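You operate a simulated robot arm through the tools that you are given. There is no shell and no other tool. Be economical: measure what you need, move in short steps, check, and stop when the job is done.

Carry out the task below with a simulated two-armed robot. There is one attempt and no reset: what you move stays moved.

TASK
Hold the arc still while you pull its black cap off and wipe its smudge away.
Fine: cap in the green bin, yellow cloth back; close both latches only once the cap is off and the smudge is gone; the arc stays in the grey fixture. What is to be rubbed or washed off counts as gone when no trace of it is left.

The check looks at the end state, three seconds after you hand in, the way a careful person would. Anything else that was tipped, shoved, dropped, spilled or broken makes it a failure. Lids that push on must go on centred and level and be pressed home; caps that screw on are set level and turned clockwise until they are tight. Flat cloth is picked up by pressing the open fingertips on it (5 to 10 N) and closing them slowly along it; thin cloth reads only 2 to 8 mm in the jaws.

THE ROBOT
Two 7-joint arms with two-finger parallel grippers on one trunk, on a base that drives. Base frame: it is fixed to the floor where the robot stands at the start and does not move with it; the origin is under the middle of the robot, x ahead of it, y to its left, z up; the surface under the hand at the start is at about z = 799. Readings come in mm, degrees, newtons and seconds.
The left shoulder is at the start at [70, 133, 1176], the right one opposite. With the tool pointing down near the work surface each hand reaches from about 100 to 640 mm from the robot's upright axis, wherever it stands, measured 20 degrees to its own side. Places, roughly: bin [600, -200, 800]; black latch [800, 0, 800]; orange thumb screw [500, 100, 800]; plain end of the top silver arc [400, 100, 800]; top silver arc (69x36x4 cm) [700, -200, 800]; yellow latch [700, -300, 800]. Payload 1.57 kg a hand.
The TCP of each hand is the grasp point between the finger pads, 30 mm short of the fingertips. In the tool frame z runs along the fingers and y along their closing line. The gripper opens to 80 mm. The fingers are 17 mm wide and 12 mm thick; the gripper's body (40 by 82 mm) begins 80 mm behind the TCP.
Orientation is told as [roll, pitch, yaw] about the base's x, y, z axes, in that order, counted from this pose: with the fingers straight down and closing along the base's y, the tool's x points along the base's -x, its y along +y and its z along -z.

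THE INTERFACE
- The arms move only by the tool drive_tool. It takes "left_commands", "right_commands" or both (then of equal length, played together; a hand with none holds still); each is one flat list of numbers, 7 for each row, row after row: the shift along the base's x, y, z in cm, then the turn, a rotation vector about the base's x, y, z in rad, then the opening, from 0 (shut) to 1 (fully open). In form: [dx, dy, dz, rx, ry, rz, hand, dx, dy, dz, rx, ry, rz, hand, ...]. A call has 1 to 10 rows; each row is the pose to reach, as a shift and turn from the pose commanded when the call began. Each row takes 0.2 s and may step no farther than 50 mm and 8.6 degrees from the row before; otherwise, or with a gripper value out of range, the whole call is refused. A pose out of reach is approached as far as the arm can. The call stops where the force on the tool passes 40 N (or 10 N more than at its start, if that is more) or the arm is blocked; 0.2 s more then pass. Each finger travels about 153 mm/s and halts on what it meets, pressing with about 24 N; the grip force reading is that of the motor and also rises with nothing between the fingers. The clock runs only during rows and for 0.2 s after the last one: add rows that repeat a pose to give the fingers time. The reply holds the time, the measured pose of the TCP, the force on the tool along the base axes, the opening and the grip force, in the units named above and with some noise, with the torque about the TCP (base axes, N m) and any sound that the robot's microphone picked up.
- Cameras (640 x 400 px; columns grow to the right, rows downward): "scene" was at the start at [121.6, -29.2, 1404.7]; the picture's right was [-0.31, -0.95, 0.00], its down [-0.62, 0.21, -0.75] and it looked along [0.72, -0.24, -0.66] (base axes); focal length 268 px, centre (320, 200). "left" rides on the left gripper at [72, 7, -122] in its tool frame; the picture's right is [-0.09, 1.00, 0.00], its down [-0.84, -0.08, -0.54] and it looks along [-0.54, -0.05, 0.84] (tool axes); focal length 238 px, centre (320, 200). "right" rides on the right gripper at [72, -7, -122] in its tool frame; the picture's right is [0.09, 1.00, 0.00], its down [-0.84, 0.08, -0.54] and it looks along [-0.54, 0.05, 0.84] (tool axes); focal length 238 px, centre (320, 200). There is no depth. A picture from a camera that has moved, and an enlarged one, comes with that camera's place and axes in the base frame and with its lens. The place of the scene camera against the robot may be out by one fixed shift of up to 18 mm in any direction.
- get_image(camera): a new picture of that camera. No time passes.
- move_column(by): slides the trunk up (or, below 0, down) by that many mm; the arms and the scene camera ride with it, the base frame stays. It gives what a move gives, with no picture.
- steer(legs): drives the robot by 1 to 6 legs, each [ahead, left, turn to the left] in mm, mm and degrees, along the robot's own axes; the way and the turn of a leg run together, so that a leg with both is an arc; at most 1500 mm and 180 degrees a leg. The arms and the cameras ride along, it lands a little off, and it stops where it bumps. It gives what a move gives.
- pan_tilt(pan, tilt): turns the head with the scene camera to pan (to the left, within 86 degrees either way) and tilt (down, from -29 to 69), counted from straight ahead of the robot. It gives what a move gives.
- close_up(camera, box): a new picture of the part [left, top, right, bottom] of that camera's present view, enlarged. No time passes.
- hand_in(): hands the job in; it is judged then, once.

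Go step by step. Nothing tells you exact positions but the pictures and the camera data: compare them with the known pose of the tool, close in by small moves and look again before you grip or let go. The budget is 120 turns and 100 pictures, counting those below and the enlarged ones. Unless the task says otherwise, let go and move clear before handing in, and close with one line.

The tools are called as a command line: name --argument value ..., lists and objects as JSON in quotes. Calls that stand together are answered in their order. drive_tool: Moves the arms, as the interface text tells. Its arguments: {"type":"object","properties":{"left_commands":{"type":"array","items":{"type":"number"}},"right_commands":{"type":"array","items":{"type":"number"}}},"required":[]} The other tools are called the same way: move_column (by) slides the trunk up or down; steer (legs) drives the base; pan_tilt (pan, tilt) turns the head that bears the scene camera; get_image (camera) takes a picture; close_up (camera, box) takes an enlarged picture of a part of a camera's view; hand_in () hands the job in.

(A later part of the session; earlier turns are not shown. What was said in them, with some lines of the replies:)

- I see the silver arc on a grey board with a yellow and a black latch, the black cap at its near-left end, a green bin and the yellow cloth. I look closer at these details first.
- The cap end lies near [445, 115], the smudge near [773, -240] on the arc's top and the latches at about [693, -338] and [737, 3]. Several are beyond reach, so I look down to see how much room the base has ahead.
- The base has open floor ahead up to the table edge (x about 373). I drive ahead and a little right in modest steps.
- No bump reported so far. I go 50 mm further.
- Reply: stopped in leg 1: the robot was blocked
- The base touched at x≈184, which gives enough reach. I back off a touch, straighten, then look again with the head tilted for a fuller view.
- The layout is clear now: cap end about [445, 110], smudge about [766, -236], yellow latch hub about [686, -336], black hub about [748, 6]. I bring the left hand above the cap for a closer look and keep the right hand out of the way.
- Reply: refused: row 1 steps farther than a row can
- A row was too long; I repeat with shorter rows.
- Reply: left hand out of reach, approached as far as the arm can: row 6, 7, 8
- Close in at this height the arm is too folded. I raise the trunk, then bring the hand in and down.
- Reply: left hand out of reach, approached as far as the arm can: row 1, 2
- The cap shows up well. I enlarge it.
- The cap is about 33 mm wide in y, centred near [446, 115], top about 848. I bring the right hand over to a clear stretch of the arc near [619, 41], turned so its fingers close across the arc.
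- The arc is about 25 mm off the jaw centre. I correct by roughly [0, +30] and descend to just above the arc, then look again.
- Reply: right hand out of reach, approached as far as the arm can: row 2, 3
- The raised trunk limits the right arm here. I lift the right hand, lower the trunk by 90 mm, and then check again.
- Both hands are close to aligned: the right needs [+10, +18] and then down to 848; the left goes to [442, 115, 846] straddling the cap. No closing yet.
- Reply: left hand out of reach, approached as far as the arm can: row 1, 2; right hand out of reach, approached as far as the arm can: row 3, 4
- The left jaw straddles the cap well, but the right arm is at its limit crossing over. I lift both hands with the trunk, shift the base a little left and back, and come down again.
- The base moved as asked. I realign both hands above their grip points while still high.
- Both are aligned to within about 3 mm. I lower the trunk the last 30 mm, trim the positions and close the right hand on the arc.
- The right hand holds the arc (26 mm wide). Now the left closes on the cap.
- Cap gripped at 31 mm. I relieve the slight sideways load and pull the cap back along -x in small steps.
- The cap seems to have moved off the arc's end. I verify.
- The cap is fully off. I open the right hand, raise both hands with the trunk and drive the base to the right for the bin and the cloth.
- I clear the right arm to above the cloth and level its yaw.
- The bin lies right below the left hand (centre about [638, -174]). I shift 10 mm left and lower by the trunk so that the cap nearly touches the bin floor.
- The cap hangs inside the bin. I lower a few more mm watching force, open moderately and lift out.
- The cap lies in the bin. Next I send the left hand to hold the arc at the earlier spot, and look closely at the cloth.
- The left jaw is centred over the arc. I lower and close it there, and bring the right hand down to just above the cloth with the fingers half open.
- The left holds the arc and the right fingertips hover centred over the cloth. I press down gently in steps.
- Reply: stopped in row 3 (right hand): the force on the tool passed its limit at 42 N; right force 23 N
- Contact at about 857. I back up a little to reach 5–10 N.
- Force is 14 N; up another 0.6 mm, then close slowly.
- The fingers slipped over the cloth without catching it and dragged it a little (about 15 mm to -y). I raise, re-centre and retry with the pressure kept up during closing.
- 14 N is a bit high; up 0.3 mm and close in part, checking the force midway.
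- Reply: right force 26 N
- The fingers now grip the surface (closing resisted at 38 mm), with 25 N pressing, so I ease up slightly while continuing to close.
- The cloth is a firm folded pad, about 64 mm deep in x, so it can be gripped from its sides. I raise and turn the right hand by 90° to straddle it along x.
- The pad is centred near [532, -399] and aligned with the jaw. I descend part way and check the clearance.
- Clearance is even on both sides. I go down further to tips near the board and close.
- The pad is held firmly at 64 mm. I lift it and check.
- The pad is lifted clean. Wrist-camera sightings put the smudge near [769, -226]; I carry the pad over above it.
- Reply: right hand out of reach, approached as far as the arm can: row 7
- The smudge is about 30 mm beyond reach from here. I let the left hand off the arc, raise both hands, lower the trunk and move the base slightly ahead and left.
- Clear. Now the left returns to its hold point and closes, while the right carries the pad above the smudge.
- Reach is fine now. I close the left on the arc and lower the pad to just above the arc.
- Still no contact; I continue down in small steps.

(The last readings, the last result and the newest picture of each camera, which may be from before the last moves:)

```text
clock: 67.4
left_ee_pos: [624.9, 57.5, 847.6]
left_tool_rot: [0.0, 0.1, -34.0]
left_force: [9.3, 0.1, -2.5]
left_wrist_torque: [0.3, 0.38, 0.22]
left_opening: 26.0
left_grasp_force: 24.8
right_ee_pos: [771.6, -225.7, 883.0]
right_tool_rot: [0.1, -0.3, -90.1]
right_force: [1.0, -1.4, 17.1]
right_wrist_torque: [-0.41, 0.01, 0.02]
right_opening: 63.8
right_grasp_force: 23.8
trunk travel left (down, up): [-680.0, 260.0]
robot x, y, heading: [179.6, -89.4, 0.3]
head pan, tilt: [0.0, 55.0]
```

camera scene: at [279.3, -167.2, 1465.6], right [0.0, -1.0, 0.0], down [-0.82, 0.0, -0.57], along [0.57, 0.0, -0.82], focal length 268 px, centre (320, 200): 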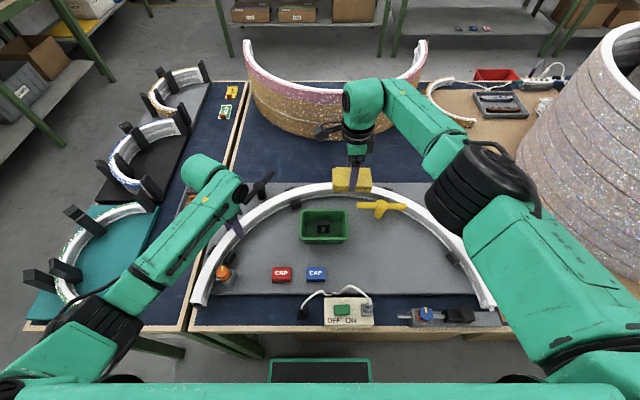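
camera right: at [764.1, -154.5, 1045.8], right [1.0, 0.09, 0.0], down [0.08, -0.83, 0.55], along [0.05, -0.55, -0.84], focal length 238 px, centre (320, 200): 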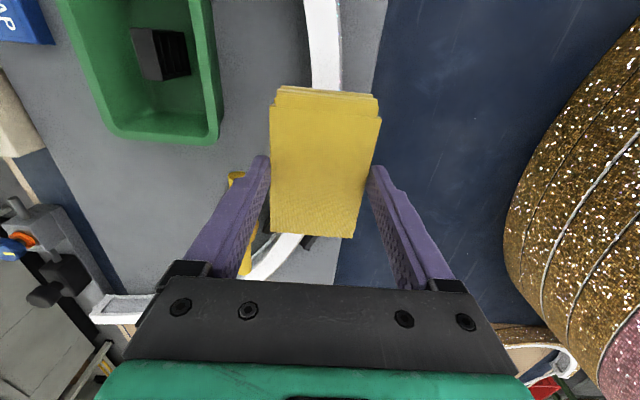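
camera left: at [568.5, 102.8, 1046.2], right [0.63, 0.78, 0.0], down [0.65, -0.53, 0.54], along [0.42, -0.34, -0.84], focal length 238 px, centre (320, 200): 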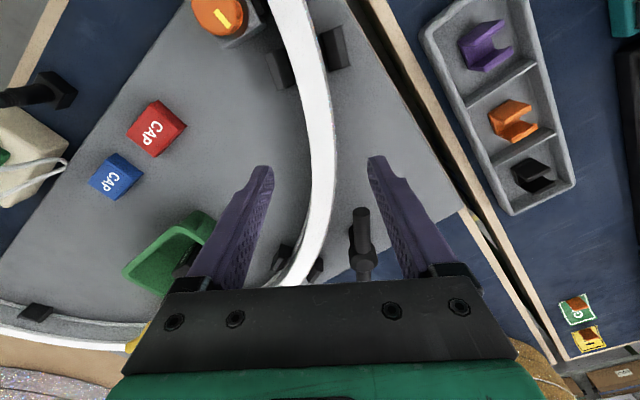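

Contact with 17 N. I ease slightly and rub along the arc in strokes.

drive_tool --right_commands '[0, 0, 0.05, 0, 0, 0, 0.5, 0, 1.5, 0.05, 0, 0, 0, 0.5, 0, 3, 0.05, 0, 0, 0, 0.5, 0, 1.5, 0.05, 0, 0, 0, 0.5, 0, 0, 0.05, 0, 0, 0, 0.5, 0, -1.5, 0.05, 0, 0, 0, 0.5, 0, -3, 0.05, 0, 0, 0, 0.5, 0, -1.5, 0.05, 0, 0, 0, 0.5, 0, 0, 0.05, 0, 0, 0, 0.5]'

drive_tool --right_commands '[0, 1.5, 0, 0, 0, 0, 0.5, 0, 3, 0, 0, 0, 0, 0.5, 0, 1.5, 0, 0, 0, 0, 0.5, 0, 0, 0, 0, 0, 0, 0.5, 0, -1.5, 0, 0, 0, 0, 0.5, 0, -3, 0, 0, 0, 0, 0.5, 0, -4.5, 0, 0, 0, 0, 0.5, 0, -3, 0, 0, 0, 0, 0.5, 0, -1.5, 0, 0, 0, 0, 0.5, 0, 0, 0, 0, 0, 0, 0.5]'

close_up --camera "scene" --box '[240, 120, 440, 245]'

```text
clock: 69.4
left_ee_pos: [621.6, 56.6, 849.6]
left_tool_rot: [0.2, 0.0, -33.9]
left_force: [0.6, 5.8, -1.9]
left_wrist_torque: [-0.23, 0.02, 0.22]
left_opening: 25.9
left_grasp_force: 24.0
right_ee_pos: [767.7, -229.8, 881.5]
right_tool_rot: [0.1, -0.6, -90.2]
right_force: [0.2, -9.2, 21.5]
right_wrist_torque: [-0.27, 0.02, 0.01]
right_opening: 63.7
right_grasp_force: 24.2
trunk travel left (down, up): [-680.0, 260.0]
robot x, y, heading: [178.6, -89.3, 0.3]
head pan, tilt: [0.0, 55.0]
```

```text
clock: 71.6
left_ee_pos: [623.4, 57.0, 848.6]
left_tool_rot: [0.2, 0.0, -33.9]
left_force: [-0.8, 1.5, 8.2]
left_wrist_torque: [0.04, 0.29, 0.1]
left_opening: 25.8
left_grasp_force: 23.6
right_ee_pos: [767.5, -227.5, 882.9]
right_tool_rot: [0.0, -0.5, -90.1]
right_force: [0.0, 1.2, 0.7]
right_wrist_torque: [0.03, -0.02, -0.03]
right_opening: 63.8
right_grasp_force: 24.0
trunk travel left (down, up): [-680.0, 260.0]
robot x, y, heading: [177.8, -92.6, -0.0]
head pan, tilt: [0.0, 55.0]
```

```text
3.20 times, centred on (340, 182) of scene
camera zoom: at [290.2, -95.4, 1315.8], right [0.0, -1.0, 0.0], down [-0.82, 0.0, -0.57], along [0.57, 0.0, -0.82], focal length 859 px, centre (256, 256)
```

zoom: 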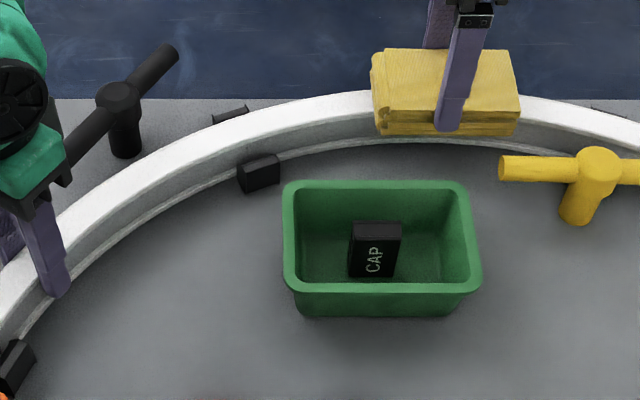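

I lift the pad and move it aside to inspect the smudge.

drive_tool --right_commands '[0, 0, 2, 0, 0, 0, 0.5, 0, 0, 4, 0, 0, 0, 0.5, -4, 0, 6, 0, 0, 0, 0.5, -8, 0, 7, 0, 0, 0, 0.5, -12, 0, 7, 0, 0, 0, 0.5]'

close_up --camera "scene" --box '[260, 80, 440, 240]'

```text
clock: 72.8
left_ee_pos: [624.0, 56.6, 847.9]
left_tool_rot: [0.1, 0.0, -34.0]
left_force: [-0.9, 1.8, 8.4]
left_wrist_torque: [-0.03, -0.34, 0.21]
left_opening: 26.1
left_grasp_force: 24.2
right_ee_pos: [650.5, -228.3, 950.2]
right_tool_rot: [0.0, -0.4, -90.1]
right_force: [-0.1, -0.3, -0.4]
right_wrist_torque: [0.01, 0.01, 0.0]
right_opening: 64.0
right_grasp_force: 23.7
trunk travel left (down, up): [-680.0, 260.0]
robot x, y, heading: [180.1, -91.9, 0.2]
head pan, tilt: [0.0, 55.0]
```

```text
2.50 times, centred on (350, 160) of scene
camera zoom: at [290.2, -95.7, 1315.7], right [0.0, -1.0, 0.0], down [-0.82, 0.0, -0.57], along [0.57, 0.0, -0.82], focal length 671 px, centre (245, 300)
```

zoom: 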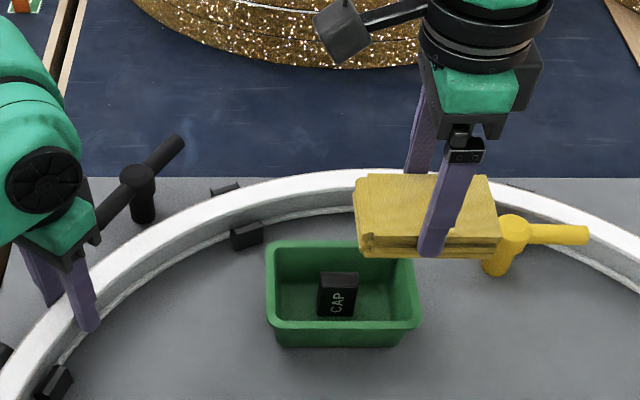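

The pad still hides the spot; I slide it 10 cm left and look with both cameras.

drive_tool --right_commands '[0, 3.5, 1, 0, 0, 0, 0.5, 0, 7, 2, 0, 0, 0, 0.5, 0, 10, 3, 0, 0, 0, 0.5]'

close_up --camera "scene" --box '[300, 120, 420, 195]'

get_image --camera "right"

```text
clock: 73.6
left_ee_pos: [624.1, 54.9, 848.6]
left_tool_rot: [0.1, 0.0, -33.9]
left_force: [-0.4, 2.6, 6.2]
left_wrist_torque: [-0.31, -0.2, 0.1]
left_opening: 26.1
left_grasp_force: 24.0
right_ee_pos: [649.3, -127.9, 982.1]
right_tool_rot: [0.0, -0.4, -90.0]
right_force: [-0.6, 0.3, -0.8]
right_wrist_torque: [0.01, -0.01, -0.01]
right_opening: 63.9
right_grasp_force: 23.8
trunk travel left (down, up): [-680.0, 260.0]
robot x, y, heading: [178.1, -93.9, 0.2]
head pan, tilt: [0.0, 55.0]
```

```text
5.33 times, centred on (360, 158) of scene
camera zoom: at [290.3, -94.9, 1315.8], right [0.0, -1.0, 0.0], down [-0.82, 0.0, -0.57], along [0.57, 0.0, -0.82], focal length 1431 px, centre (107, 427)
```

zoom: 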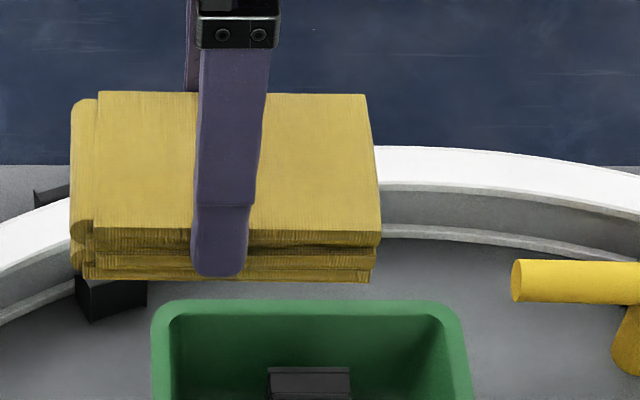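

```text
43 pictures are left
camera right: at [642.7, -55.0, 1102.9], right [1.0, 0.09, 0.0], down [0.08, -0.83, 0.55], along [0.05, -0.55, -0.84], focal length 238 px, centre (320, 200)
```

right: 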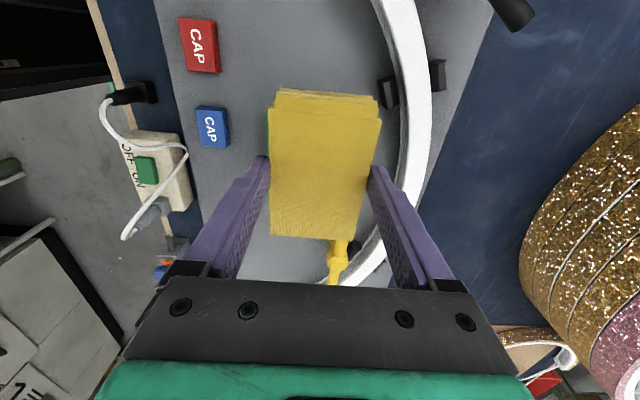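

The visible part is clean; I move the pad back toward the robot to see the rest.

drive_tool --right_commands '[-4, 0, 0, 0, 0, 0, 0.5, -8, -3, 0, 0, 0, 0, 0.5, -12, -6, 0, 0, 0, 0, 0.5, -12, -10, 0, 0, 0, 0, 0.5, -12, -14, 0, 0, 0, 0, 0.5, -12, -18, 0, 0, 0, 0, 0.5, -12, -22, 0, 0, 0, 0, 0.5, -12, -26.5, 0, 0, 0, 0, 0.5]'

close_up --camera "scene" --box '[300, 120, 420, 195]'

get_image --camera "right"

```text
clock: 75.4
left_ee_pos: [622.9, 57.3, 847.3]
left_tool_rot: [0.2, 0.1, -33.9]
left_force: [-0.4, -0.2, 4.6]
left_wrist_torque: [0.17, -0.01, 0.23]
left_opening: 25.9
left_grasp_force: 24.3
right_ee_pos: [532.3, -394.8, 977.2]
right_tool_rot: [0.0, -0.3, -90.0]
right_force: [0.5, 0.3, -0.8]
right_wrist_torque: [-0.01, -0.03, 0.02]
right_opening: 64.0
right_grasp_force: 23.9
trunk travel left (down, up): [-680.0, 260.0]
robot x, y, heading: [174.4, -92.0, 0.2]
head pan, tilt: [0.0, 55.0]
```

```text
5.33 times, centred on (360, 158) of scene
camera zoom: at [290.7, -96.1, 1315.7], right [0.0, -1.0, 0.0], down [-0.82, 0.0, -0.57], along [0.57, 0.0, -0.82], focal length 1431 px, centre (107, 427)
```

zoom: 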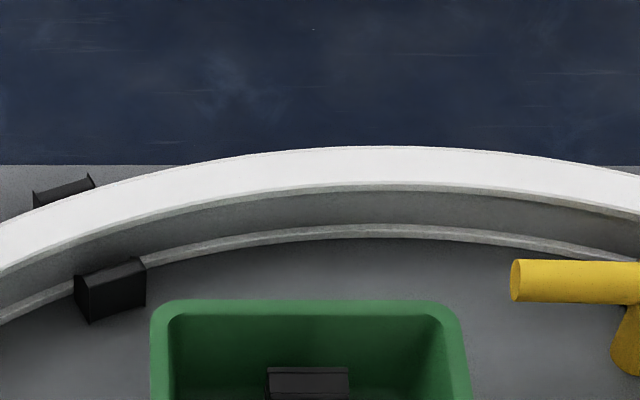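

```text
41 pictures are left
camera right: at [525.1, -321.1, 1098.8], right [1.0, 0.09, 0.0], down [0.08, -0.83, 0.55], along [0.05, -0.55, -0.84], focal length 238 px, centre (320, 200)
```

right: 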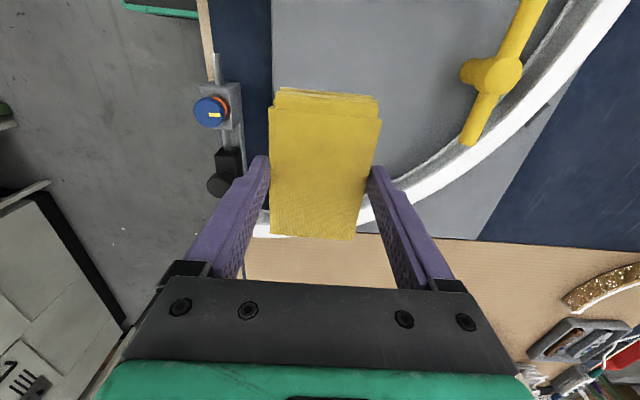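

The smudge is completely gone. Now the cloth goes back to its original place, about [531, -382].

drive_tool --right_commands '[0, 1.3, -3, 0, 0, 0, 0.5, 0, 1.3, -7, 0, 0, 0, 0.5, 0, 1.3, -11, 0, 0, 0, 0.5, 0, 1.3, -12.6, 0, 0, 0, 0.5]'

get_image --camera "right"

```text
clock: 76.4
left_ee_pos: [623.6, 56.4, 847.9]
left_tool_rot: [0.2, 0.1, -33.9]
left_force: [-1.2, 2.0, 3.1]
left_wrist_torque: [0.1, 0.23, 0.15]
left_opening: 26.3
left_grasp_force: 23.6
right_ee_pos: [531.7, -379.9, 852.8]
right_tool_rot: [0.0, -0.4, -90.0]
right_force: [0.1, 1.0, -0.6]
right_wrist_torque: [0.02, -0.01, -0.01]
right_opening: 63.9
right_grasp_force: 24.3
trunk travel left (down, up): [-680.0, 260.0]
robot x, y, heading: [177.4, -91.5, -0.1]
head pan, tilt: [0.0, 55.0]
```

```text
40 pictures are left
camera right: at [523.1, -306.2, 974.0], right [1.0, 0.09, 0.0], down [0.08, -0.83, 0.55], along [0.05, -0.55, -0.84], focal length 238 px, centre (320, 200)
```

right: 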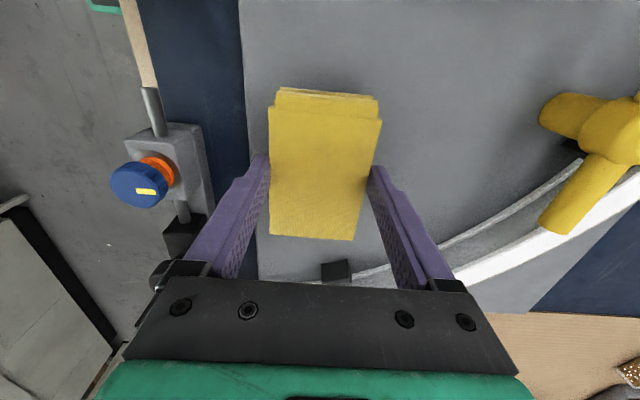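

drive_tool --right_commands '[0, -0.1, -0.4, 0, 0, 0, 0.5, 0, -0.1, -0.7, 0, 0, 0, 0.5, 0, -0.1, -0.7, 0, 0, 0, 0.85, 0, -0.1, -0.7, 0, 0, 0, 1, 0, -0.1, -0.7, 0, 0, 0, 1, 0, -0.1, 2, 0, 0, 0, 1, 0, -0.1, 6, 0, 0, 0, 1]'

get_image --camera "right"

get_image --camera "scene"

```text
clock: 78.0
left_ee_pos: [624.1, 56.5, 847.8]
left_tool_rot: [0.1, 0.2, -33.9]
left_force: [-0.8, -0.4, 2.5]
left_wrist_torque: [-0.05, 0.11, 0.15]
left_opening: 26.1
left_grasp_force: 24.4
right_ee_pos: [531.0, -382.0, 915.9]
right_tool_rot: [-0.2, -0.4, -90.1]
right_force: [-0.5, -0.2, -0.4]
right_wrist_torque: [-0.02, 0.01, 0.0]
right_opening: 79.9
right_grasp_force: 0.1
trunk travel left (down, up): [-680.0, 260.0]
robot x, y, heading: [178.7, -93.7, 0.2]
head pan, tilt: [0.0, 55.0]
```

```text
39 pictures are left
camera right: at [524.8, -309.2, 1036.3], right [1.0, 0.09, 0.0], down [0.08, -0.83, 0.55], along [0.05, -0.55, -0.84], focal length 238 px, centre (320, 200)
```

right: 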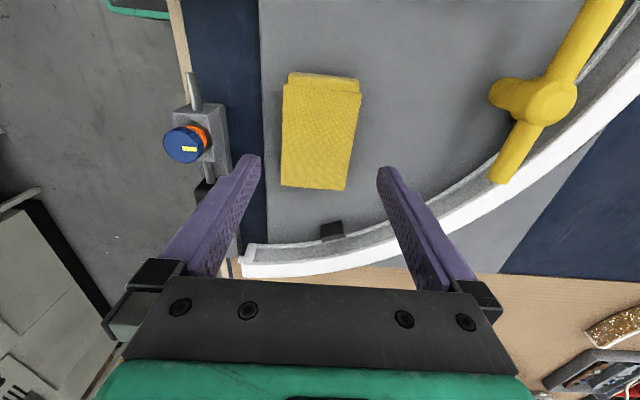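

```text
38 pictures are left
camera scene: at [290.9, -95.7, 1315.7], right [0.0, -1.0, 0.0], down [-0.82, 0.0, -0.57], along [0.57, 0.0, -0.82], focal length 268 px, centre (320, 200)
```

scene: 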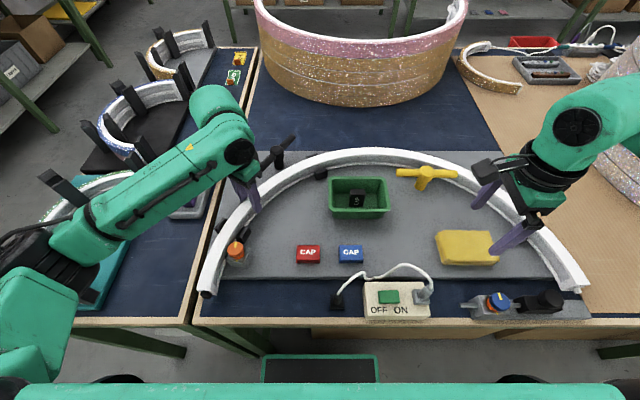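

The cloth is back. Next I free the left hand and place each hand over its latch: right over the yellow hub, left over the black one.

drive_tool --left_commands '[0, 0, 0, 0, 0, 0, 0.5, 0, 0, 0, 0, 0, 0, 0.8, 0, 0, 3, 0, 0, 0, 0.8, 0, 0, 7, 0, 0, 0, 0.8, 3, -1.1, 9, 0, 0, 0, 0.8, 6, -2.2, 9, 0, 0, 0, 0.8, 9, -3.3, 9, 0, 0, 0, 0.8, 12, -4.4, 9, 0, 0, 0, 0.8]' --right_commands '[0, 0, 2, 0, 0, 0, 1, 3, 1.1, 2, 0, 0, 0, 1, 6, 2.2, 2, 0, 0, 0, 1, 9, 3.3, 2, 0, 0, 0, 1, 12, 4.4, 2, 0, 0, 0, 0.8, 15, 5.5, 2, 0, 0, 0, 0.6, 15, 5.5, 2, 0, 0, 0, 0.6, 15, 5.5, 2, 0, 0, 0, 0.6]'

get_image --camera "left"

get_image --camera "right"

```text
clock: 79.8
left_ee_pos: [748.7, 12.7, 934.3]
left_tool_rot: [0.1, 0.2, -34.0]
left_force: [0.6, -0.2, -0.5]
left_wrist_torque: [0.0, 0.05, 0.0]
left_opening: 63.9
left_grasp_force: 0.0
right_ee_pos: [683.0, -327.9, 932.5]
right_tool_rot: [-0.1, -0.3, -90.1]
right_force: [0.0, 0.2, 0.0]
right_wrist_torque: [0.06, 0.01, 0.02]
right_opening: 48.0
right_grasp_force: 0.0
trunk travel left (down, up): [-680.0, 260.0]
robot x, y, heading: [177.5, -96.6, -0.1]
head pan, tilt: [0.0, 55.0]
```

```text
37 pictures are left
camera left: at [693.5, 57.8, 1057.7], right [0.63, 0.77, 0.0], down [0.65, -0.53, 0.54], along [0.42, -0.34, -0.84], focal length 238 px, centre (320, 200)
```

left: 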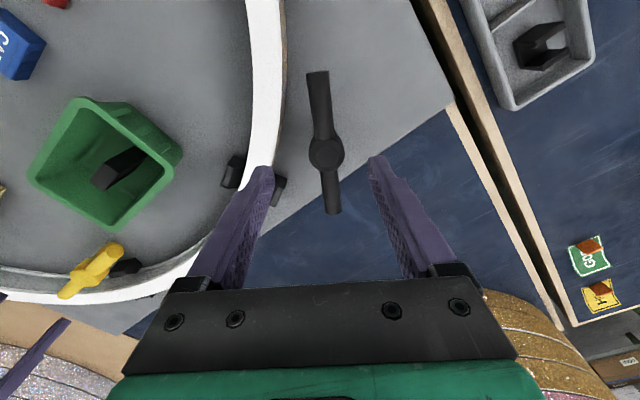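

```text
36 pictures are left
camera right: at [675.1, -253.8, 1053.5], right [1.0, 0.09, 0.0], down [0.08, -0.83, 0.55], along [0.05, -0.54, -0.84], focal length 238 px, centre (320, 200)
```

right: 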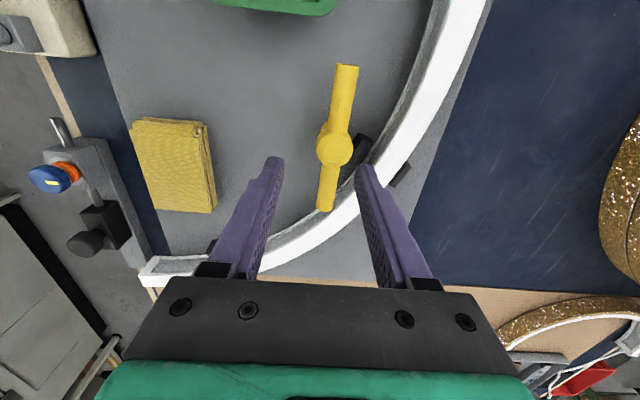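

Hubs refined: yellow about [694, -326], black about [752, 17], both bars square to the jaws and each needing about 70° counter-clockwise to lie across the arc. I position each hand over one arm of its latch bar.

drive_tool --left_commands '[-1, 1, -1, 0, 0, 0, 0.6, -2, 2, -2, 0, 0, 0, 0.5, -2, 2, -2.8, 0, 0, 0, 0.5]' --right_commands '[0.5, 2, -1, 0, 0, 0, 0.5, 1.1, 4, -2, 0, 0, 0, 0.4, 1.1, 4, -2.8, 0, 0, 0, 0.4]'

get_image --camera "left"

get_image --camera "right"

```text
clock: 80.6
left_ee_pos: [727.0, 33.6, 909.1]
left_tool_rot: [0.2, 0.2, -33.9]
left_force: [0.8, 0.2, 0.4]
left_wrist_torque: [-0.01, -0.04, 0.02]
left_opening: 40.0
left_grasp_force: 0.1
right_ee_pos: [692.2, -284.8, 905.8]
right_tool_rot: [0.0, -0.5, -90.1]
right_force: [-0.2, -1.0, -0.8]
right_wrist_torque: [0.01, -0.02, 0.0]
right_opening: 32.1
right_grasp_force: 0.1
trunk travel left (down, up): [-680.0, 260.0]
robot x, y, heading: [177.1, -92.5, 0.2]
head pan, tilt: [0.0, 55.0]
```

```text
35 pictures are left
camera left: at [672.2, 79.2, 1031.4], right [0.63, 0.78, 0.0], down [0.65, -0.53, 0.54], along [0.42, -0.34, -0.84], focal length 238 px, centre (320, 200)
```

left: 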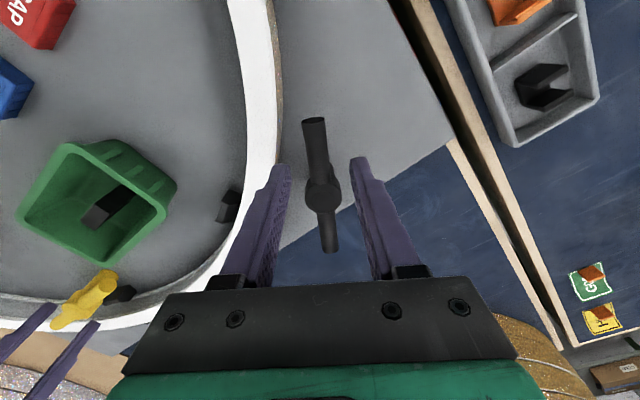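

```text
34 pictures are left
camera right: at [685.8, -213.8, 1027.0], right [1.0, 0.09, 0.0], down [0.08, -0.83, 0.55], along [0.05, -0.55, -0.84], focal length 238 px, centre (320, 200)
```

right: 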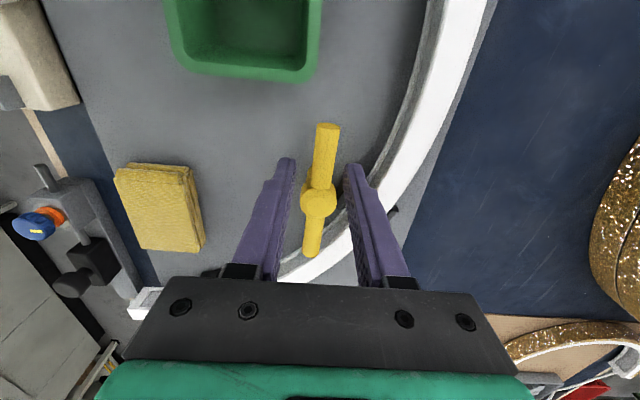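

Both jaws straddle their bars well, about 33 mm and 25 mm from the hubs. I lower to bar height and close both.

drive_tool --left_commands '[-0.1, 0, -2, 0, 0, 0, 0.5, -0.1, 0, -3.2, 0, 0, 0, 0.5, -0.1, 0, -4.4, 0, 0, 0, 0.5, -0.1, 0, -4.4, 0, 0, 0, 0.35, -0.1, 0, -4.4, 0, 0, 0, 0.2, -0.1, 0, -4.4, 0, 0, 0, 0.1, -0.1, 0, -4.4, 0, 0, 0, 0.1]' --right_commands '[0.2, 0, -2, 0, 0, 0, 0.4, 0.2, 0, -3.2, 0, 0, 0, 0.4, 0.2, 0, -4.2, 0, 0, 0, 0.4, 0.2, 0, -4.2, 0, 0, 0, 0.3, 0.2, 0, -4.2, 0, 0, 0, 0.2, 0.2, 0, -4.2, 0, 0, 0, 0.1, 0.2, 0, -4.2, 0, 0, 0, 0.1]'

get_image --camera "left"

get_image --camera "right"

```text
clock: 82.2
left_ee_pos: [727.1, 32.1, 864.0]
left_tool_rot: [0.0, 0.2, -33.9]
left_force: [-13.5, -3.3, 1.9]
left_wrist_torque: [-0.31, -0.14, 0.43]
left_opening: 16.7
left_grasp_force: 32.2
right_ee_pos: [694.6, -288.1, 864.5]
right_tool_rot: [0.2, -0.5, -89.9]
right_force: [15.8, 2.0, -3.2]
right_wrist_torque: [-0.2, -0.31, 0.68]
right_opening: 16.7
right_grasp_force: 31.9
trunk travel left (down, up): [-680.0, 260.0]
robot x, y, heading: [181.1, -91.1, -0.1]
head pan, tilt: [0.0, 55.0]
```

```text
33 pictures are left
camera left: at [670.9, 78.2, 986.8], right [0.63, 0.78, 0.0], down [0.65, -0.53, 0.54], along [0.42, -0.34, -0.84], focal length 238 px, centre (320, 200)
```

left: 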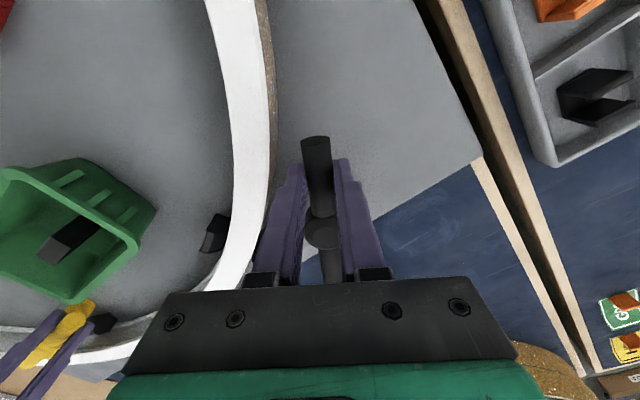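

```text
32 pictures are left
camera right: at [687.1, -213.8, 985.5], right [1.0, 0.09, 0.0], down [0.08, -0.83, 0.55], along [0.05, -0.55, -0.84], focal length 238 px, centre (320, 200)
```

right: 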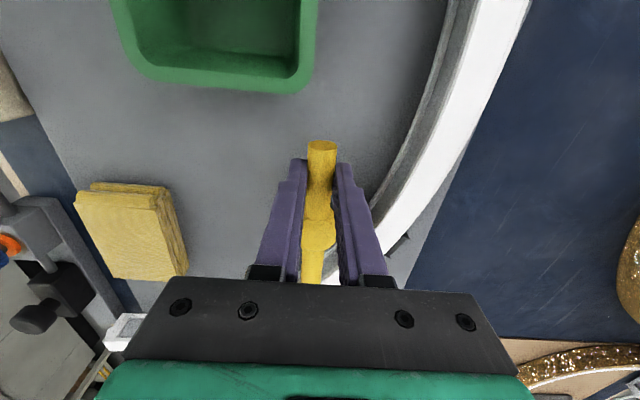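

Both bars are gripped (16.7 mm). I begin turning both counter-clockwise by 16° around their hubs and check the reaction.

drive_tool --left_commands '[-0.1, -0.17, 0, 0, 0, 0.07, 0.1, -0.19, -0.33, 0, 0, 0, 0.1396, 0.1, -0.26, -0.5, 0, 0, 0, 0.21, 0.1, -0.33, -0.68, 0, 0, 0, 0.279, 0.1]' --right_commands '[-0.21, -0.01, 0, 0, 0, 0.07, 0.1, -0.43, -0.03, 0, 0, 0, 0.1396, 0.1, -0.64, -0.07, 0, 0, 0, 0.21, 0.1, -0.85, -0.12, 0, 0, 0, 0.279, 0.1]'

close_up --camera "scene" --box '[240, 110, 480, 260]'

```text
clock: 83.2
left_ee_pos: [722.6, 24.6, 862.4]
left_tool_rot: [-0.1, 0.1, -18.0]
left_force: [2.7, -17.4, -20.1]
left_wrist_torque: [-0.2, -0.03, -0.63]
left_opening: 16.9
left_grasp_force: 32.1
right_ee_pos: [682.9, -288.3, 863.9]
right_tool_rot: [-0.2, -0.2, -74.1]
right_force: [-9.2, 1.5, 16.5]
right_wrist_torque: [-0.03, 0.15, -0.39]
right_opening: 16.5
right_grasp_force: 31.9
trunk travel left (down, up): [-680.0, 260.0]
robot x, y, heading: [179.1, -91.6, -0.0]
head pan, tilt: [0.0, 55.0]
```

```text
2.67 times, centred on (360, 185) of scene
camera zoom: at [290.8, -98.2, 1315.5], right [0.0, -1.0, 0.0], down [-0.82, 0.0, -0.57], along [0.57, 0.0, -0.82], focal length 716 px, centre (213, 240)
```

zoom: 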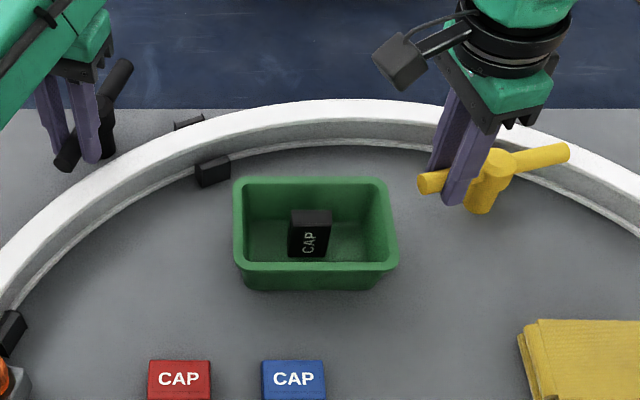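

Both bars turn. I continue another 16°, easing the vertical load a little.

drive_tool --left_commands '[-0.05, -0.18, -0.1, 0, 0, 0.07, 0.1, -0.09, -0.37, -0.15, 0, 0, 0.1396, 0.1, -0.11, -0.55, -0.15, 0, 0, 0.21, 0.1, -0.13, -0.74, -0.15, 0, 0, 0.279, 0.1]' --right_commands '[-0.2, -0.07, 0.1, 0, 0, 0.07, 0.1, -0.41, -0.15, 0.15, 0, 0, 0.1396, 0.1, -0.6, -0.25, 0.15, 0, 0, 0.21, 0.1, -0.79, -0.35, 0.15, 0, 0, 0.279, 0.1]'

```text
clock: 84.2
left_ee_pos: [719.6, 17.7, 863.7]
left_tool_rot: [0.2, 0.1, -2.0]
left_force: [-8.0, -18.5, -10.9]
left_wrist_torque: [-0.43, -0.47, -0.86]
left_opening: 19.0
left_grasp_force: 33.0
right_ee_pos: [674.4, -293.5, 865.5]
right_tool_rot: [-0.1, -0.1, -57.9]
right_force: [-19.2, 5.9, -18.8]
right_wrist_torque: [0.19, 0.31, -0.61]
right_opening: 16.4
right_grasp_force: 31.3
trunk travel left (down, up): [-680.0, 260.0]
robot x, y, heading: [176.1, -91.5, 0.0]
head pan, tilt: [0.0, 55.0]
```

The reactions suggest the pivots lie slightly farther away than assumed; I correct for that and go on.

drive_tool --left_commands '[-0.08, -0.15, 0, 0, 0, 0, 0.1, -0.09, -0.37, 0, 0, 0, 0.07, 0.1, -0.08, -0.6, 0, 0, 0, 0.1396, 0.1, -0.05, -0.82, 0, 0, 0, 0.21, 0.1, 0, -1.04, 0, 0, 0, 0.279, 0.1]' --right_commands '[-0.18, 0, -0.1, 0, 0, 0, 0.1, -0.38, -0.15, -0.1, 0, 0, 0.07, 0.1, -0.59, -0.3, -0.1, 0, 0, 0.1396, 0.1, -0.77, -0.46, -0.1, 0, 0, 0.21, 0.1, -0.95, -0.64, -0.1, 0, 0, 0.279, 0.1]'

get_image --camera "left"

get_image --camera "right"

```text
clock: 85.4
left_ee_pos: [718.7, 7.3, 864.0]
left_tool_rot: [0.4, 0.1, 14.2]
left_force: [-8.4, -7.6, -12.0]
left_wrist_torque: [0.09, 0.47, -0.69]
left_opening: 19.9
left_grasp_force: 33.7
right_ee_pos: [664.7, -299.8, 865.9]
right_tool_rot: [-0.1, -0.5, -42.0]
right_force: [-18.8, -0.9, -14.5]
right_wrist_torque: [0.18, 0.62, -0.63]
right_opening: 17.9
right_grasp_force: 32.4
trunk travel left (down, up): [-680.0, 260.0]
robot x, y, heading: [179.0, -90.7, 0.3]
head pan, tilt: [0.0, 55.0]
```

```text
30 pictures are left
camera left: at [648.7, -2.9, 987.6], right [-0.15, 0.99, 0.01], down [0.83, 0.13, 0.54], along [0.53, 0.09, -0.84], focal length 238 px, centre (320, 200)
```

left: 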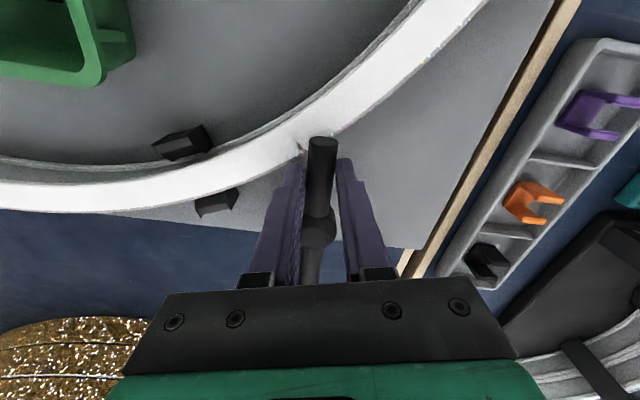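

```text
29 pictures are left
camera right: at [606.9, -255.8, 986.8], right [0.6, 0.8, 0.0], down [0.67, -0.5, 0.55], along [0.44, -0.33, -0.84], focal length 238 px, centre (320, 200)
```

right: 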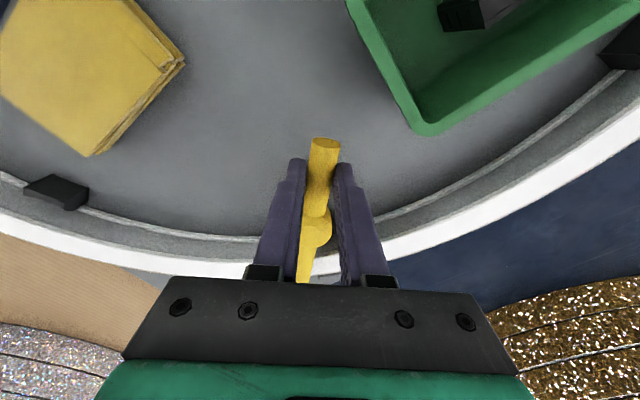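

Both bars are nearly there. The left finger is close to the arc, so I loosen it, slide it 7 mm toward its hub and re-grip; then go on.

drive_tool --left_commands '[0, 0, 0, 0, 0, 0, 0.4, 0.35, 0.1, 0, 0, 0, 0, 0.4, 0.7, 0.2, 0, 0, 0, 0, 0.4, 0.7, 0.2, 0, 0, 0, 0, 0.25, 0.7, 0.2, 0, 0, 0, 0, 0.1, 0.7, 0.2, 0, 0, 0, 0, 0.1]'

get_image --camera "left"

```text
clock: 86.8
left_ee_pos: [727.4, 7.4, 864.3]
left_tool_rot: [0.0, -0.2, 13.7]
left_force: [11.7, -18.9, -1.3]
left_wrist_torque: [-0.38, -0.21, -0.75]
left_opening: 17.9
left_grasp_force: 32.9
right_ee_pos: [665.1, -299.1, 867.1]
right_tool_rot: [0.2, -0.2, -42.0]
right_force: [-22.4, 3.8, -9.5]
right_wrist_torque: [-0.23, 0.15, -0.59]
right_opening: 18.1
right_grasp_force: 32.5
trunk travel left (down, up): [-680.0, 260.0]
robot x, y, heading: [179.0, -90.4, -0.3]
head pan, tilt: [0.0, 55.0]
```

```text
28 pictures are left
camera left: at [656.6, -4.2, 988.1], right [-0.15, 0.99, 0.0], down [0.83, 0.12, 0.54], along [0.54, 0.08, -0.84], focal length 238 px, centre (320, 200)
```

left: 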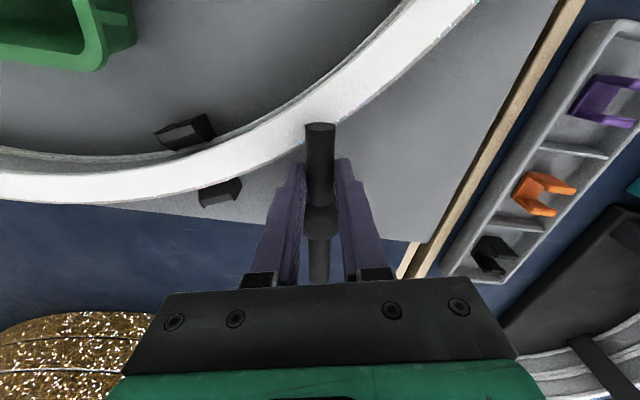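

Good clearance now. I turn both the remaining ~22° to lie across the arc, with small corrections for the pivots.

drive_tool --left_commands '[0.04, -0.15, 0, 0, 0, 0, 0.1, 0.14, -0.46, 0, 0, 0, 0.128, 0.1, 0.3, -0.81, 0, 0, 0, 0.262, 0.1, 0.47, -1.08, 0, 0, 0, 0.384, 0.1, 0.47, -1.08, 0, 0, 0, 0.384, 0.1]' --right_commands '[-0.22, 0.06, 0, 0, 0, 0, 0.1, -0.52, -0.31, 0, 0, 0, 0.128, 0.1, -0.8, -0.78, 0, 0, 0, 0.262, 0.1, -0.99, -1.21, 0, 0, 0, 0.384, 0.1, -0.99, -1.21, 0, 0, 0, 0.384, 0.1]'

get_image --camera "left"

get_image --camera "scene"

get_image --camera "right"

```text
clock: 88.0
left_ee_pos: [730.6, -5.1, 865.3]
left_tool_rot: [0.1, 0.0, 36.0]
left_force: [9.1, -23.0, -9.3]
left_wrist_torque: [-0.49, 0.06, -0.75]
left_opening: 18.5
left_grasp_force: 32.7
right_ee_pos: [655.1, -313.9, 866.0]
right_tool_rot: [0.3, -0.5, -20.0]
right_force: [-12.4, -10.7, 19.2]
right_wrist_torque: [-0.17, 0.52, -0.6]
right_opening: 17.3
right_grasp_force: 32.1
trunk travel left (down, up): [-680.0, 260.0]
robot x, y, heading: [178.2, -94.5, -0.0]
head pan, tilt: [0.0, 55.0]
```

```text
27 pictures are left
camera left: at [670.0, -42.1, 988.3], right [-0.51, 0.86, 0.0], down [0.72, 0.43, 0.54], along [0.46, 0.28, -0.84], focal length 238 px, centre (320, 200)
```

left: 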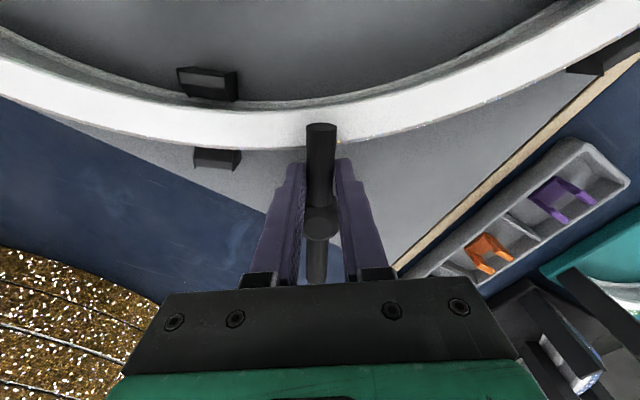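

```text
26 pictures are left
camera scene: at [289.3, -102.7, 1316.0], right [0.0, -1.0, -0.01], down [-0.82, 0.0, -0.57], along [0.57, 0.01, -0.82], focal length 268 px, centre (320, 200)
```

scene: 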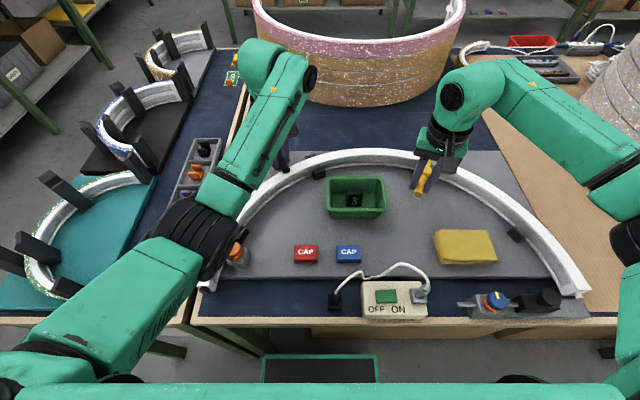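

```text
25 pictures are left
camera right: at [584.9, -295.5, 986.8], right [0.26, 0.97, 0.0], down [0.81, -0.22, 0.55], along [0.53, -0.14, -0.83], focal length 238 px, centre (320, 200)
```

right: 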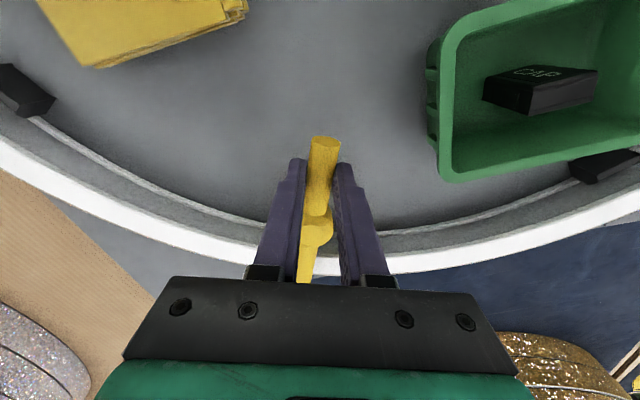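

Both bars lie across the arc. I turn a further 6° to feel whether there's a stop.

drive_tool --left_commands '[0.13, -0.25, 0, 0, 0, 0.05, 0.1, 0.22, -0.4, 0, 0, 0, 0.105, 0.1, 0.22, -0.4, 0, 0, 0, 0.105, 0.1]' --right_commands '[-0.1, -0.3, 0, 0, 0, 0.05, 0.1, -0.15, -0.52, 0, 0, 0, 0.105, 0.1, -0.15, -0.52, 0, 0, 0, 0.105, 0.1]'

get_image --camera "left"

get_image --camera "right"

```text
clock: 88.8
left_ee_pos: [735.0, -6.9, 866.0]
left_tool_rot: [0.0, 0.3, 42.0]
left_force: [-8.2, -31.9, 4.8]
left_wrist_torque: [-0.58, 0.1, -0.71]
left_opening: 18.4
left_grasp_force: 32.8
right_ee_pos: [656.7, -315.0, 867.3]
right_tool_rot: [0.4, -0.6, -13.9]
right_force: [11.3, 16.5, 2.1]
right_wrist_torque: [0.01, -0.99, -0.64]
right_opening: 19.5
right_grasp_force: 33.2
trunk travel left (down, up): [-680.0, 260.0]
robot x, y, heading: [176.5, -95.0, -0.0]
head pan, tilt: [0.0, 55.0]
```

```text
24 pictures are left
camera left: at [677.2, -49.9, 988.7], right [-0.6, 0.8, 0.0], down [0.68, 0.5, 0.54], along [0.43, 0.32, -0.84], focal length 238 px, centre (320, 200)
```

left: 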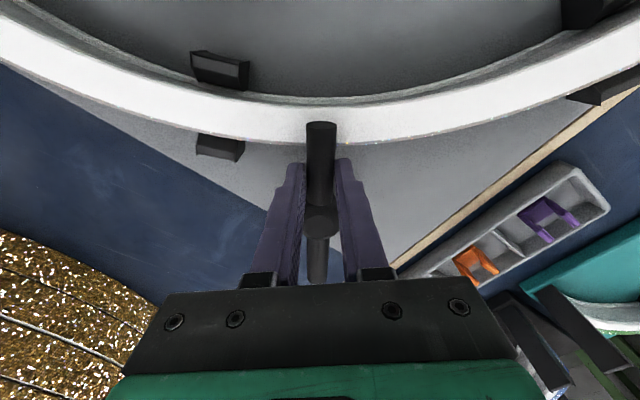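

```text
23 pictures are left
camera right: at [583.3, -304.3, 986.3], right [0.15, 0.99, 0.01], down [0.82, -0.13, 0.55], along [0.55, -0.08, -0.83], focal length 238 px, centre (320, 200)
```

right: 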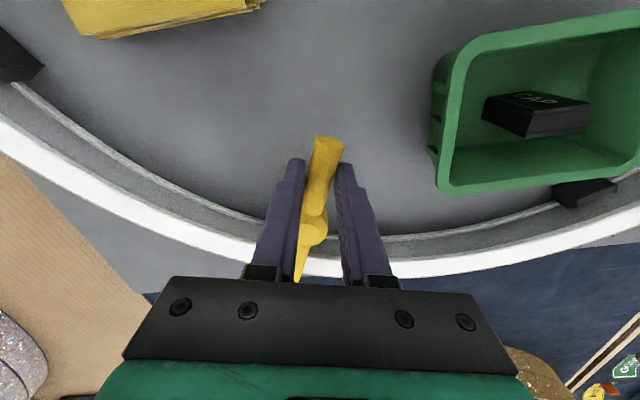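

The yellow latch meets a stop. The black one still moves freely, so I turn it a little more, and open the right hand and lift it away from the yellow bar.

drive_tool --left_commands '[0.12, -0.15, 0, 0, 0, 0.05, 0.1, 0.22, -0.26, 0, 0, 0, 0.105, 0.1, 0.22, -0.26, 0, 0, 0, 0.105, 0.1, 0.22, -0.26, 0, 0, 0, 0.105, 0.1, 0.22, -0.26, 0, 0, 0, 0.105, 0.1]' --right_commands '[0, 0, 0, 0, 0, 0, 0.4, 0, 0, 0, 0, 0, 0, 0.5, 0, 0, 3, 0, 0, 0, 0.5, 0, 0, 6, 0, 0, 0, 0.5, 0, 0, 9, 0, 0, 0, 0.5]'

get_image --camera "left"

get_image --camera "right"

```text
clock: 90.0
left_ee_pos: [735.2, -7.3, 865.2]
left_tool_rot: [0.2, 0.0, 48.3]
left_force: [-10.0, -9.5, -0.7]
left_wrist_torque: [-0.55, 0.55, -0.62]
left_opening: 20.0
left_grasp_force: 34.1
right_ee_pos: [655.7, -316.8, 957.3]
right_tool_rot: [0.1, -0.4, -14.2]
right_force: [0.0, -0.7, 0.9]
right_wrist_torque: [0.03, 0.03, -0.01]
right_opening: 40.1
right_grasp_force: 0.1
trunk travel left (down, up): [-680.0, 260.0]
robot x, y, heading: [172.7, -95.3, 0.1]
head pan, tilt: [0.0, 55.0]
```

```text
22 pictures are left
camera left: at [683.5, -56.5, 988.3], right [-0.68, 0.73, 0.0], down [0.62, 0.57, 0.54], along [0.39, 0.37, -0.84], focal length 238 px, centre (320, 200)
```

left: 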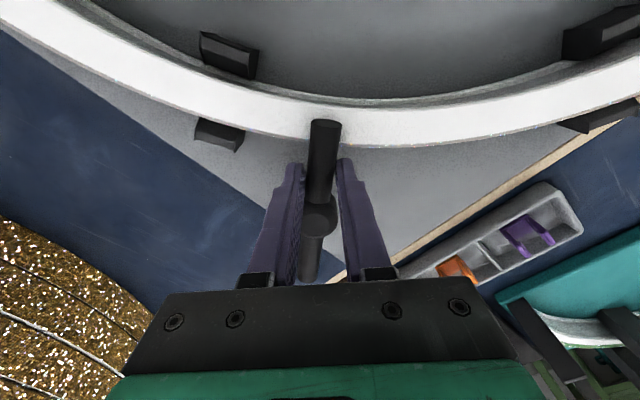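

```text
21 pictures are left
camera right: at [582.5, -304.8, 1078.3], right [0.15, 0.99, 0.0], down [0.83, -0.13, 0.55], along [0.54, -0.08, -0.84], focal length 238 px, centre (320, 200)
```

right: 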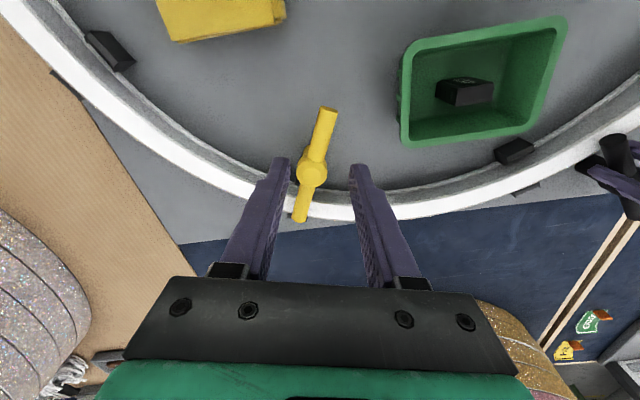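

The yellow bar lies squarely across the arc, and the black one has also stopped turning. I open the left hand, lift it, and inspect.

drive_tool --left_commands '[0, 0, 0, 0, 0, 0, 0.4, 0, 0, 0, 0, 0, 0, 0.5, 0, 0, 3, 0, 0, 0, 0.5, 0, 0, 6, 0, 0, 0, 0.5, 0, 0, 9, 0, 0, 0, 0.5]'

get_image --camera "left"

```text
clock: 91.2
left_ee_pos: [749.8, -7.5, 949.9]
left_tool_rot: [0.1, 0.2, 48.1]
left_force: [0.1, 1.1, -0.6]
left_wrist_torque: [-0.02, -0.01, 0.01]
left_opening: 39.9
left_grasp_force: 0.1
left hand out of reach, approached as far as the arm can: row 4, 5
right_ee_pos: [657.1, -313.9, 957.5]
right_tool_rot: [-0.1, -0.4, -14.0]
right_force: [-0.4, 0.6, -0.2]
right_wrist_torque: [-0.03, -0.02, -0.06]
right_opening: 40.0
right_grasp_force: 0.0
trunk travel left (down, up): [-680.0, 260.0]
robot x, y, heading: [177.9, -89.7, 0.1]
head pan, tilt: [0.0, 55.0]
```

```text
20 pictures are left
camera left: at [697.5, -55.8, 1073.7], right [-0.68, 0.73, 0.0], down [0.62, 0.57, 0.54], along [0.39, 0.37, -0.84], focal length 238 px, centre (320, 200)
```

left: 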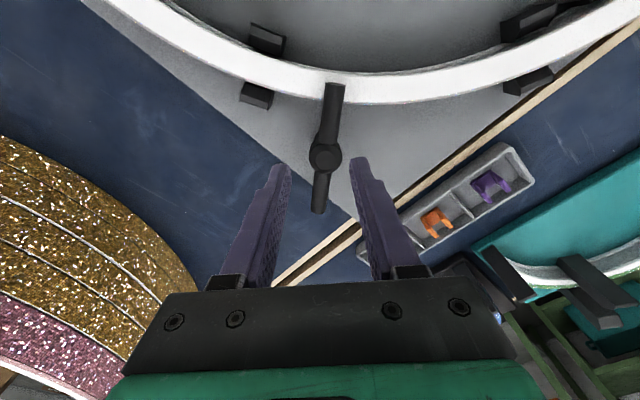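

Both bars now measure radial to the arc (about 36° and -23°, each turned 70°). I raise everything clear and take a last look over the scene.

move_column --by 180

drive_tool --left_commands '[-3, 4, 0, 0, 0, 0, 0.5, -5, 8, 0, 0, 0, 0, 0.5, -7, 12, 0, 0, 0, 0, 0.5, -9, 16, 0, 0, 0, 0, 0.5, -10, 20, 0, 0, 0, 0, 0.5]' --right_commands '[0, -4, 0, 0, 0, 0, 0.5, 0, -8, 0, 0, 0, 0, 0.5, 0, -12, 0, 0, 0, 0, 0.5, 0, -16, 0, 0, 0, 0, 0.5, 0, -18, 0, 0, 0, 0, 0.5]'

get_image --camera "scene"

close_up --camera "scene" --box '[190, 170, 390, 310]'

close_up --camera "scene" --box '[330, 170, 530, 310]'

```text
clock: 93.2
left_ee_pos: [749.9, -6.7, 1130.0]
left_tool_rot: [0.1, 0.1, 48.1]
left_force: [0.2, 0.5, -0.2]
left_wrist_torque: [-0.04, -0.02, -0.05]
left_opening: 40.0
left_grasp_force: 0.0
right_ee_pos: [656.3, -314.5, 1137.4]
right_tool_rot: [0.0, -0.4, -14.1]
right_force: [-0.1, 0.4, -0.2]
right_wrist_torque: [0.04, 0.02, -0.02]
right_opening: 39.9
right_grasp_force: 0.1
trunk travel left (down, up): [-860.0, 80.0]
robot x, y, heading: [180.6, -92.3, 0.2]
head pan, tilt: [0.0, 55.0]
```

```text
clock: 94.4
left_ee_pos: [666.2, 213.3, 1125.9]
left_tool_rot: [0.1, 0.2, 48.1]
left_force: [-0.5, -1.2, -0.6]
left_wrist_torque: [0.01, 0.0, -0.05]
left_opening: 39.7
left_grasp_force: 0.0
left hand out of reach, approached as far as the arm can: row 1, 2, 3, 4, 5
right_ee_pos: [656.6, -495.3, 1135.8]
right_tool_rot: [-0.1, -0.4, -14.0]
right_force: [-0.1, 0.0, 0.1]
right_wrist_torque: [-0.01, -0.01, 0.01]
right_opening: 40.0
right_grasp_force: 0.0
trunk travel left (down, up): [-860.0, 80.0]
robot x, y, heading: [175.8, -86.7, 0.2]
head pan, tilt: [0.0, 55.0]
```

```text
19 pictures are left
camera scene: at [290.5, -95.0, 1495.7], right [0.0, -1.0, 0.0], down [-0.82, 0.0, -0.57], along [0.57, 0.0, -0.82], focal length 268 px, centre (320, 200)
```

scene: 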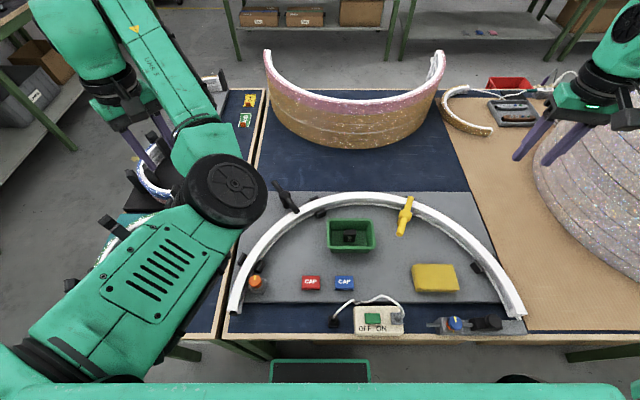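

```text
2.86 times, centred on (290, 240) of scene
camera zoom: at [290.5, -95.0, 1495.7], right [0.0, -1.0, 0.0], down [-0.82, 0.0, -0.57], along [0.57, 0.0, -0.82], focal length 767 px, centre (406, 86)
```

zoom: 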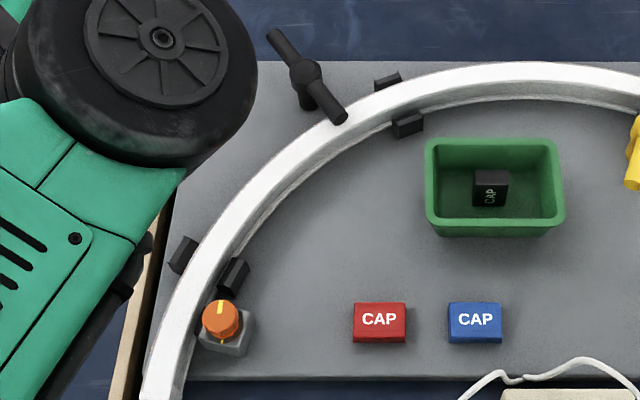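

```text
2.86 times, centred on (430, 240) of scene
camera zoom: at [290.5, -95.0, 1495.7], right [0.0, -1.0, 0.0], down [-0.82, 0.0, -0.57], along [0.57, 0.0, -0.82], focal length 767 px, centre (6, 86)
```

zoom: 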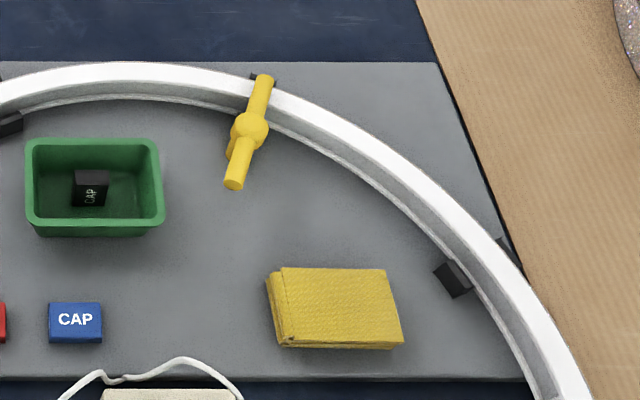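

The cap is in the bin, the smudge is gone, the cloth is back in place, both latches lie across the arc and both hands are clear, so I hand in.

hand_in

```text
The job is handed in.
```

The black cap is off the arc and in the green bin, and no trace of the smudge shows. The yellow cloth is back in place to within about a centimetre, both latches are closed, and the arc is still in the grey fixture.
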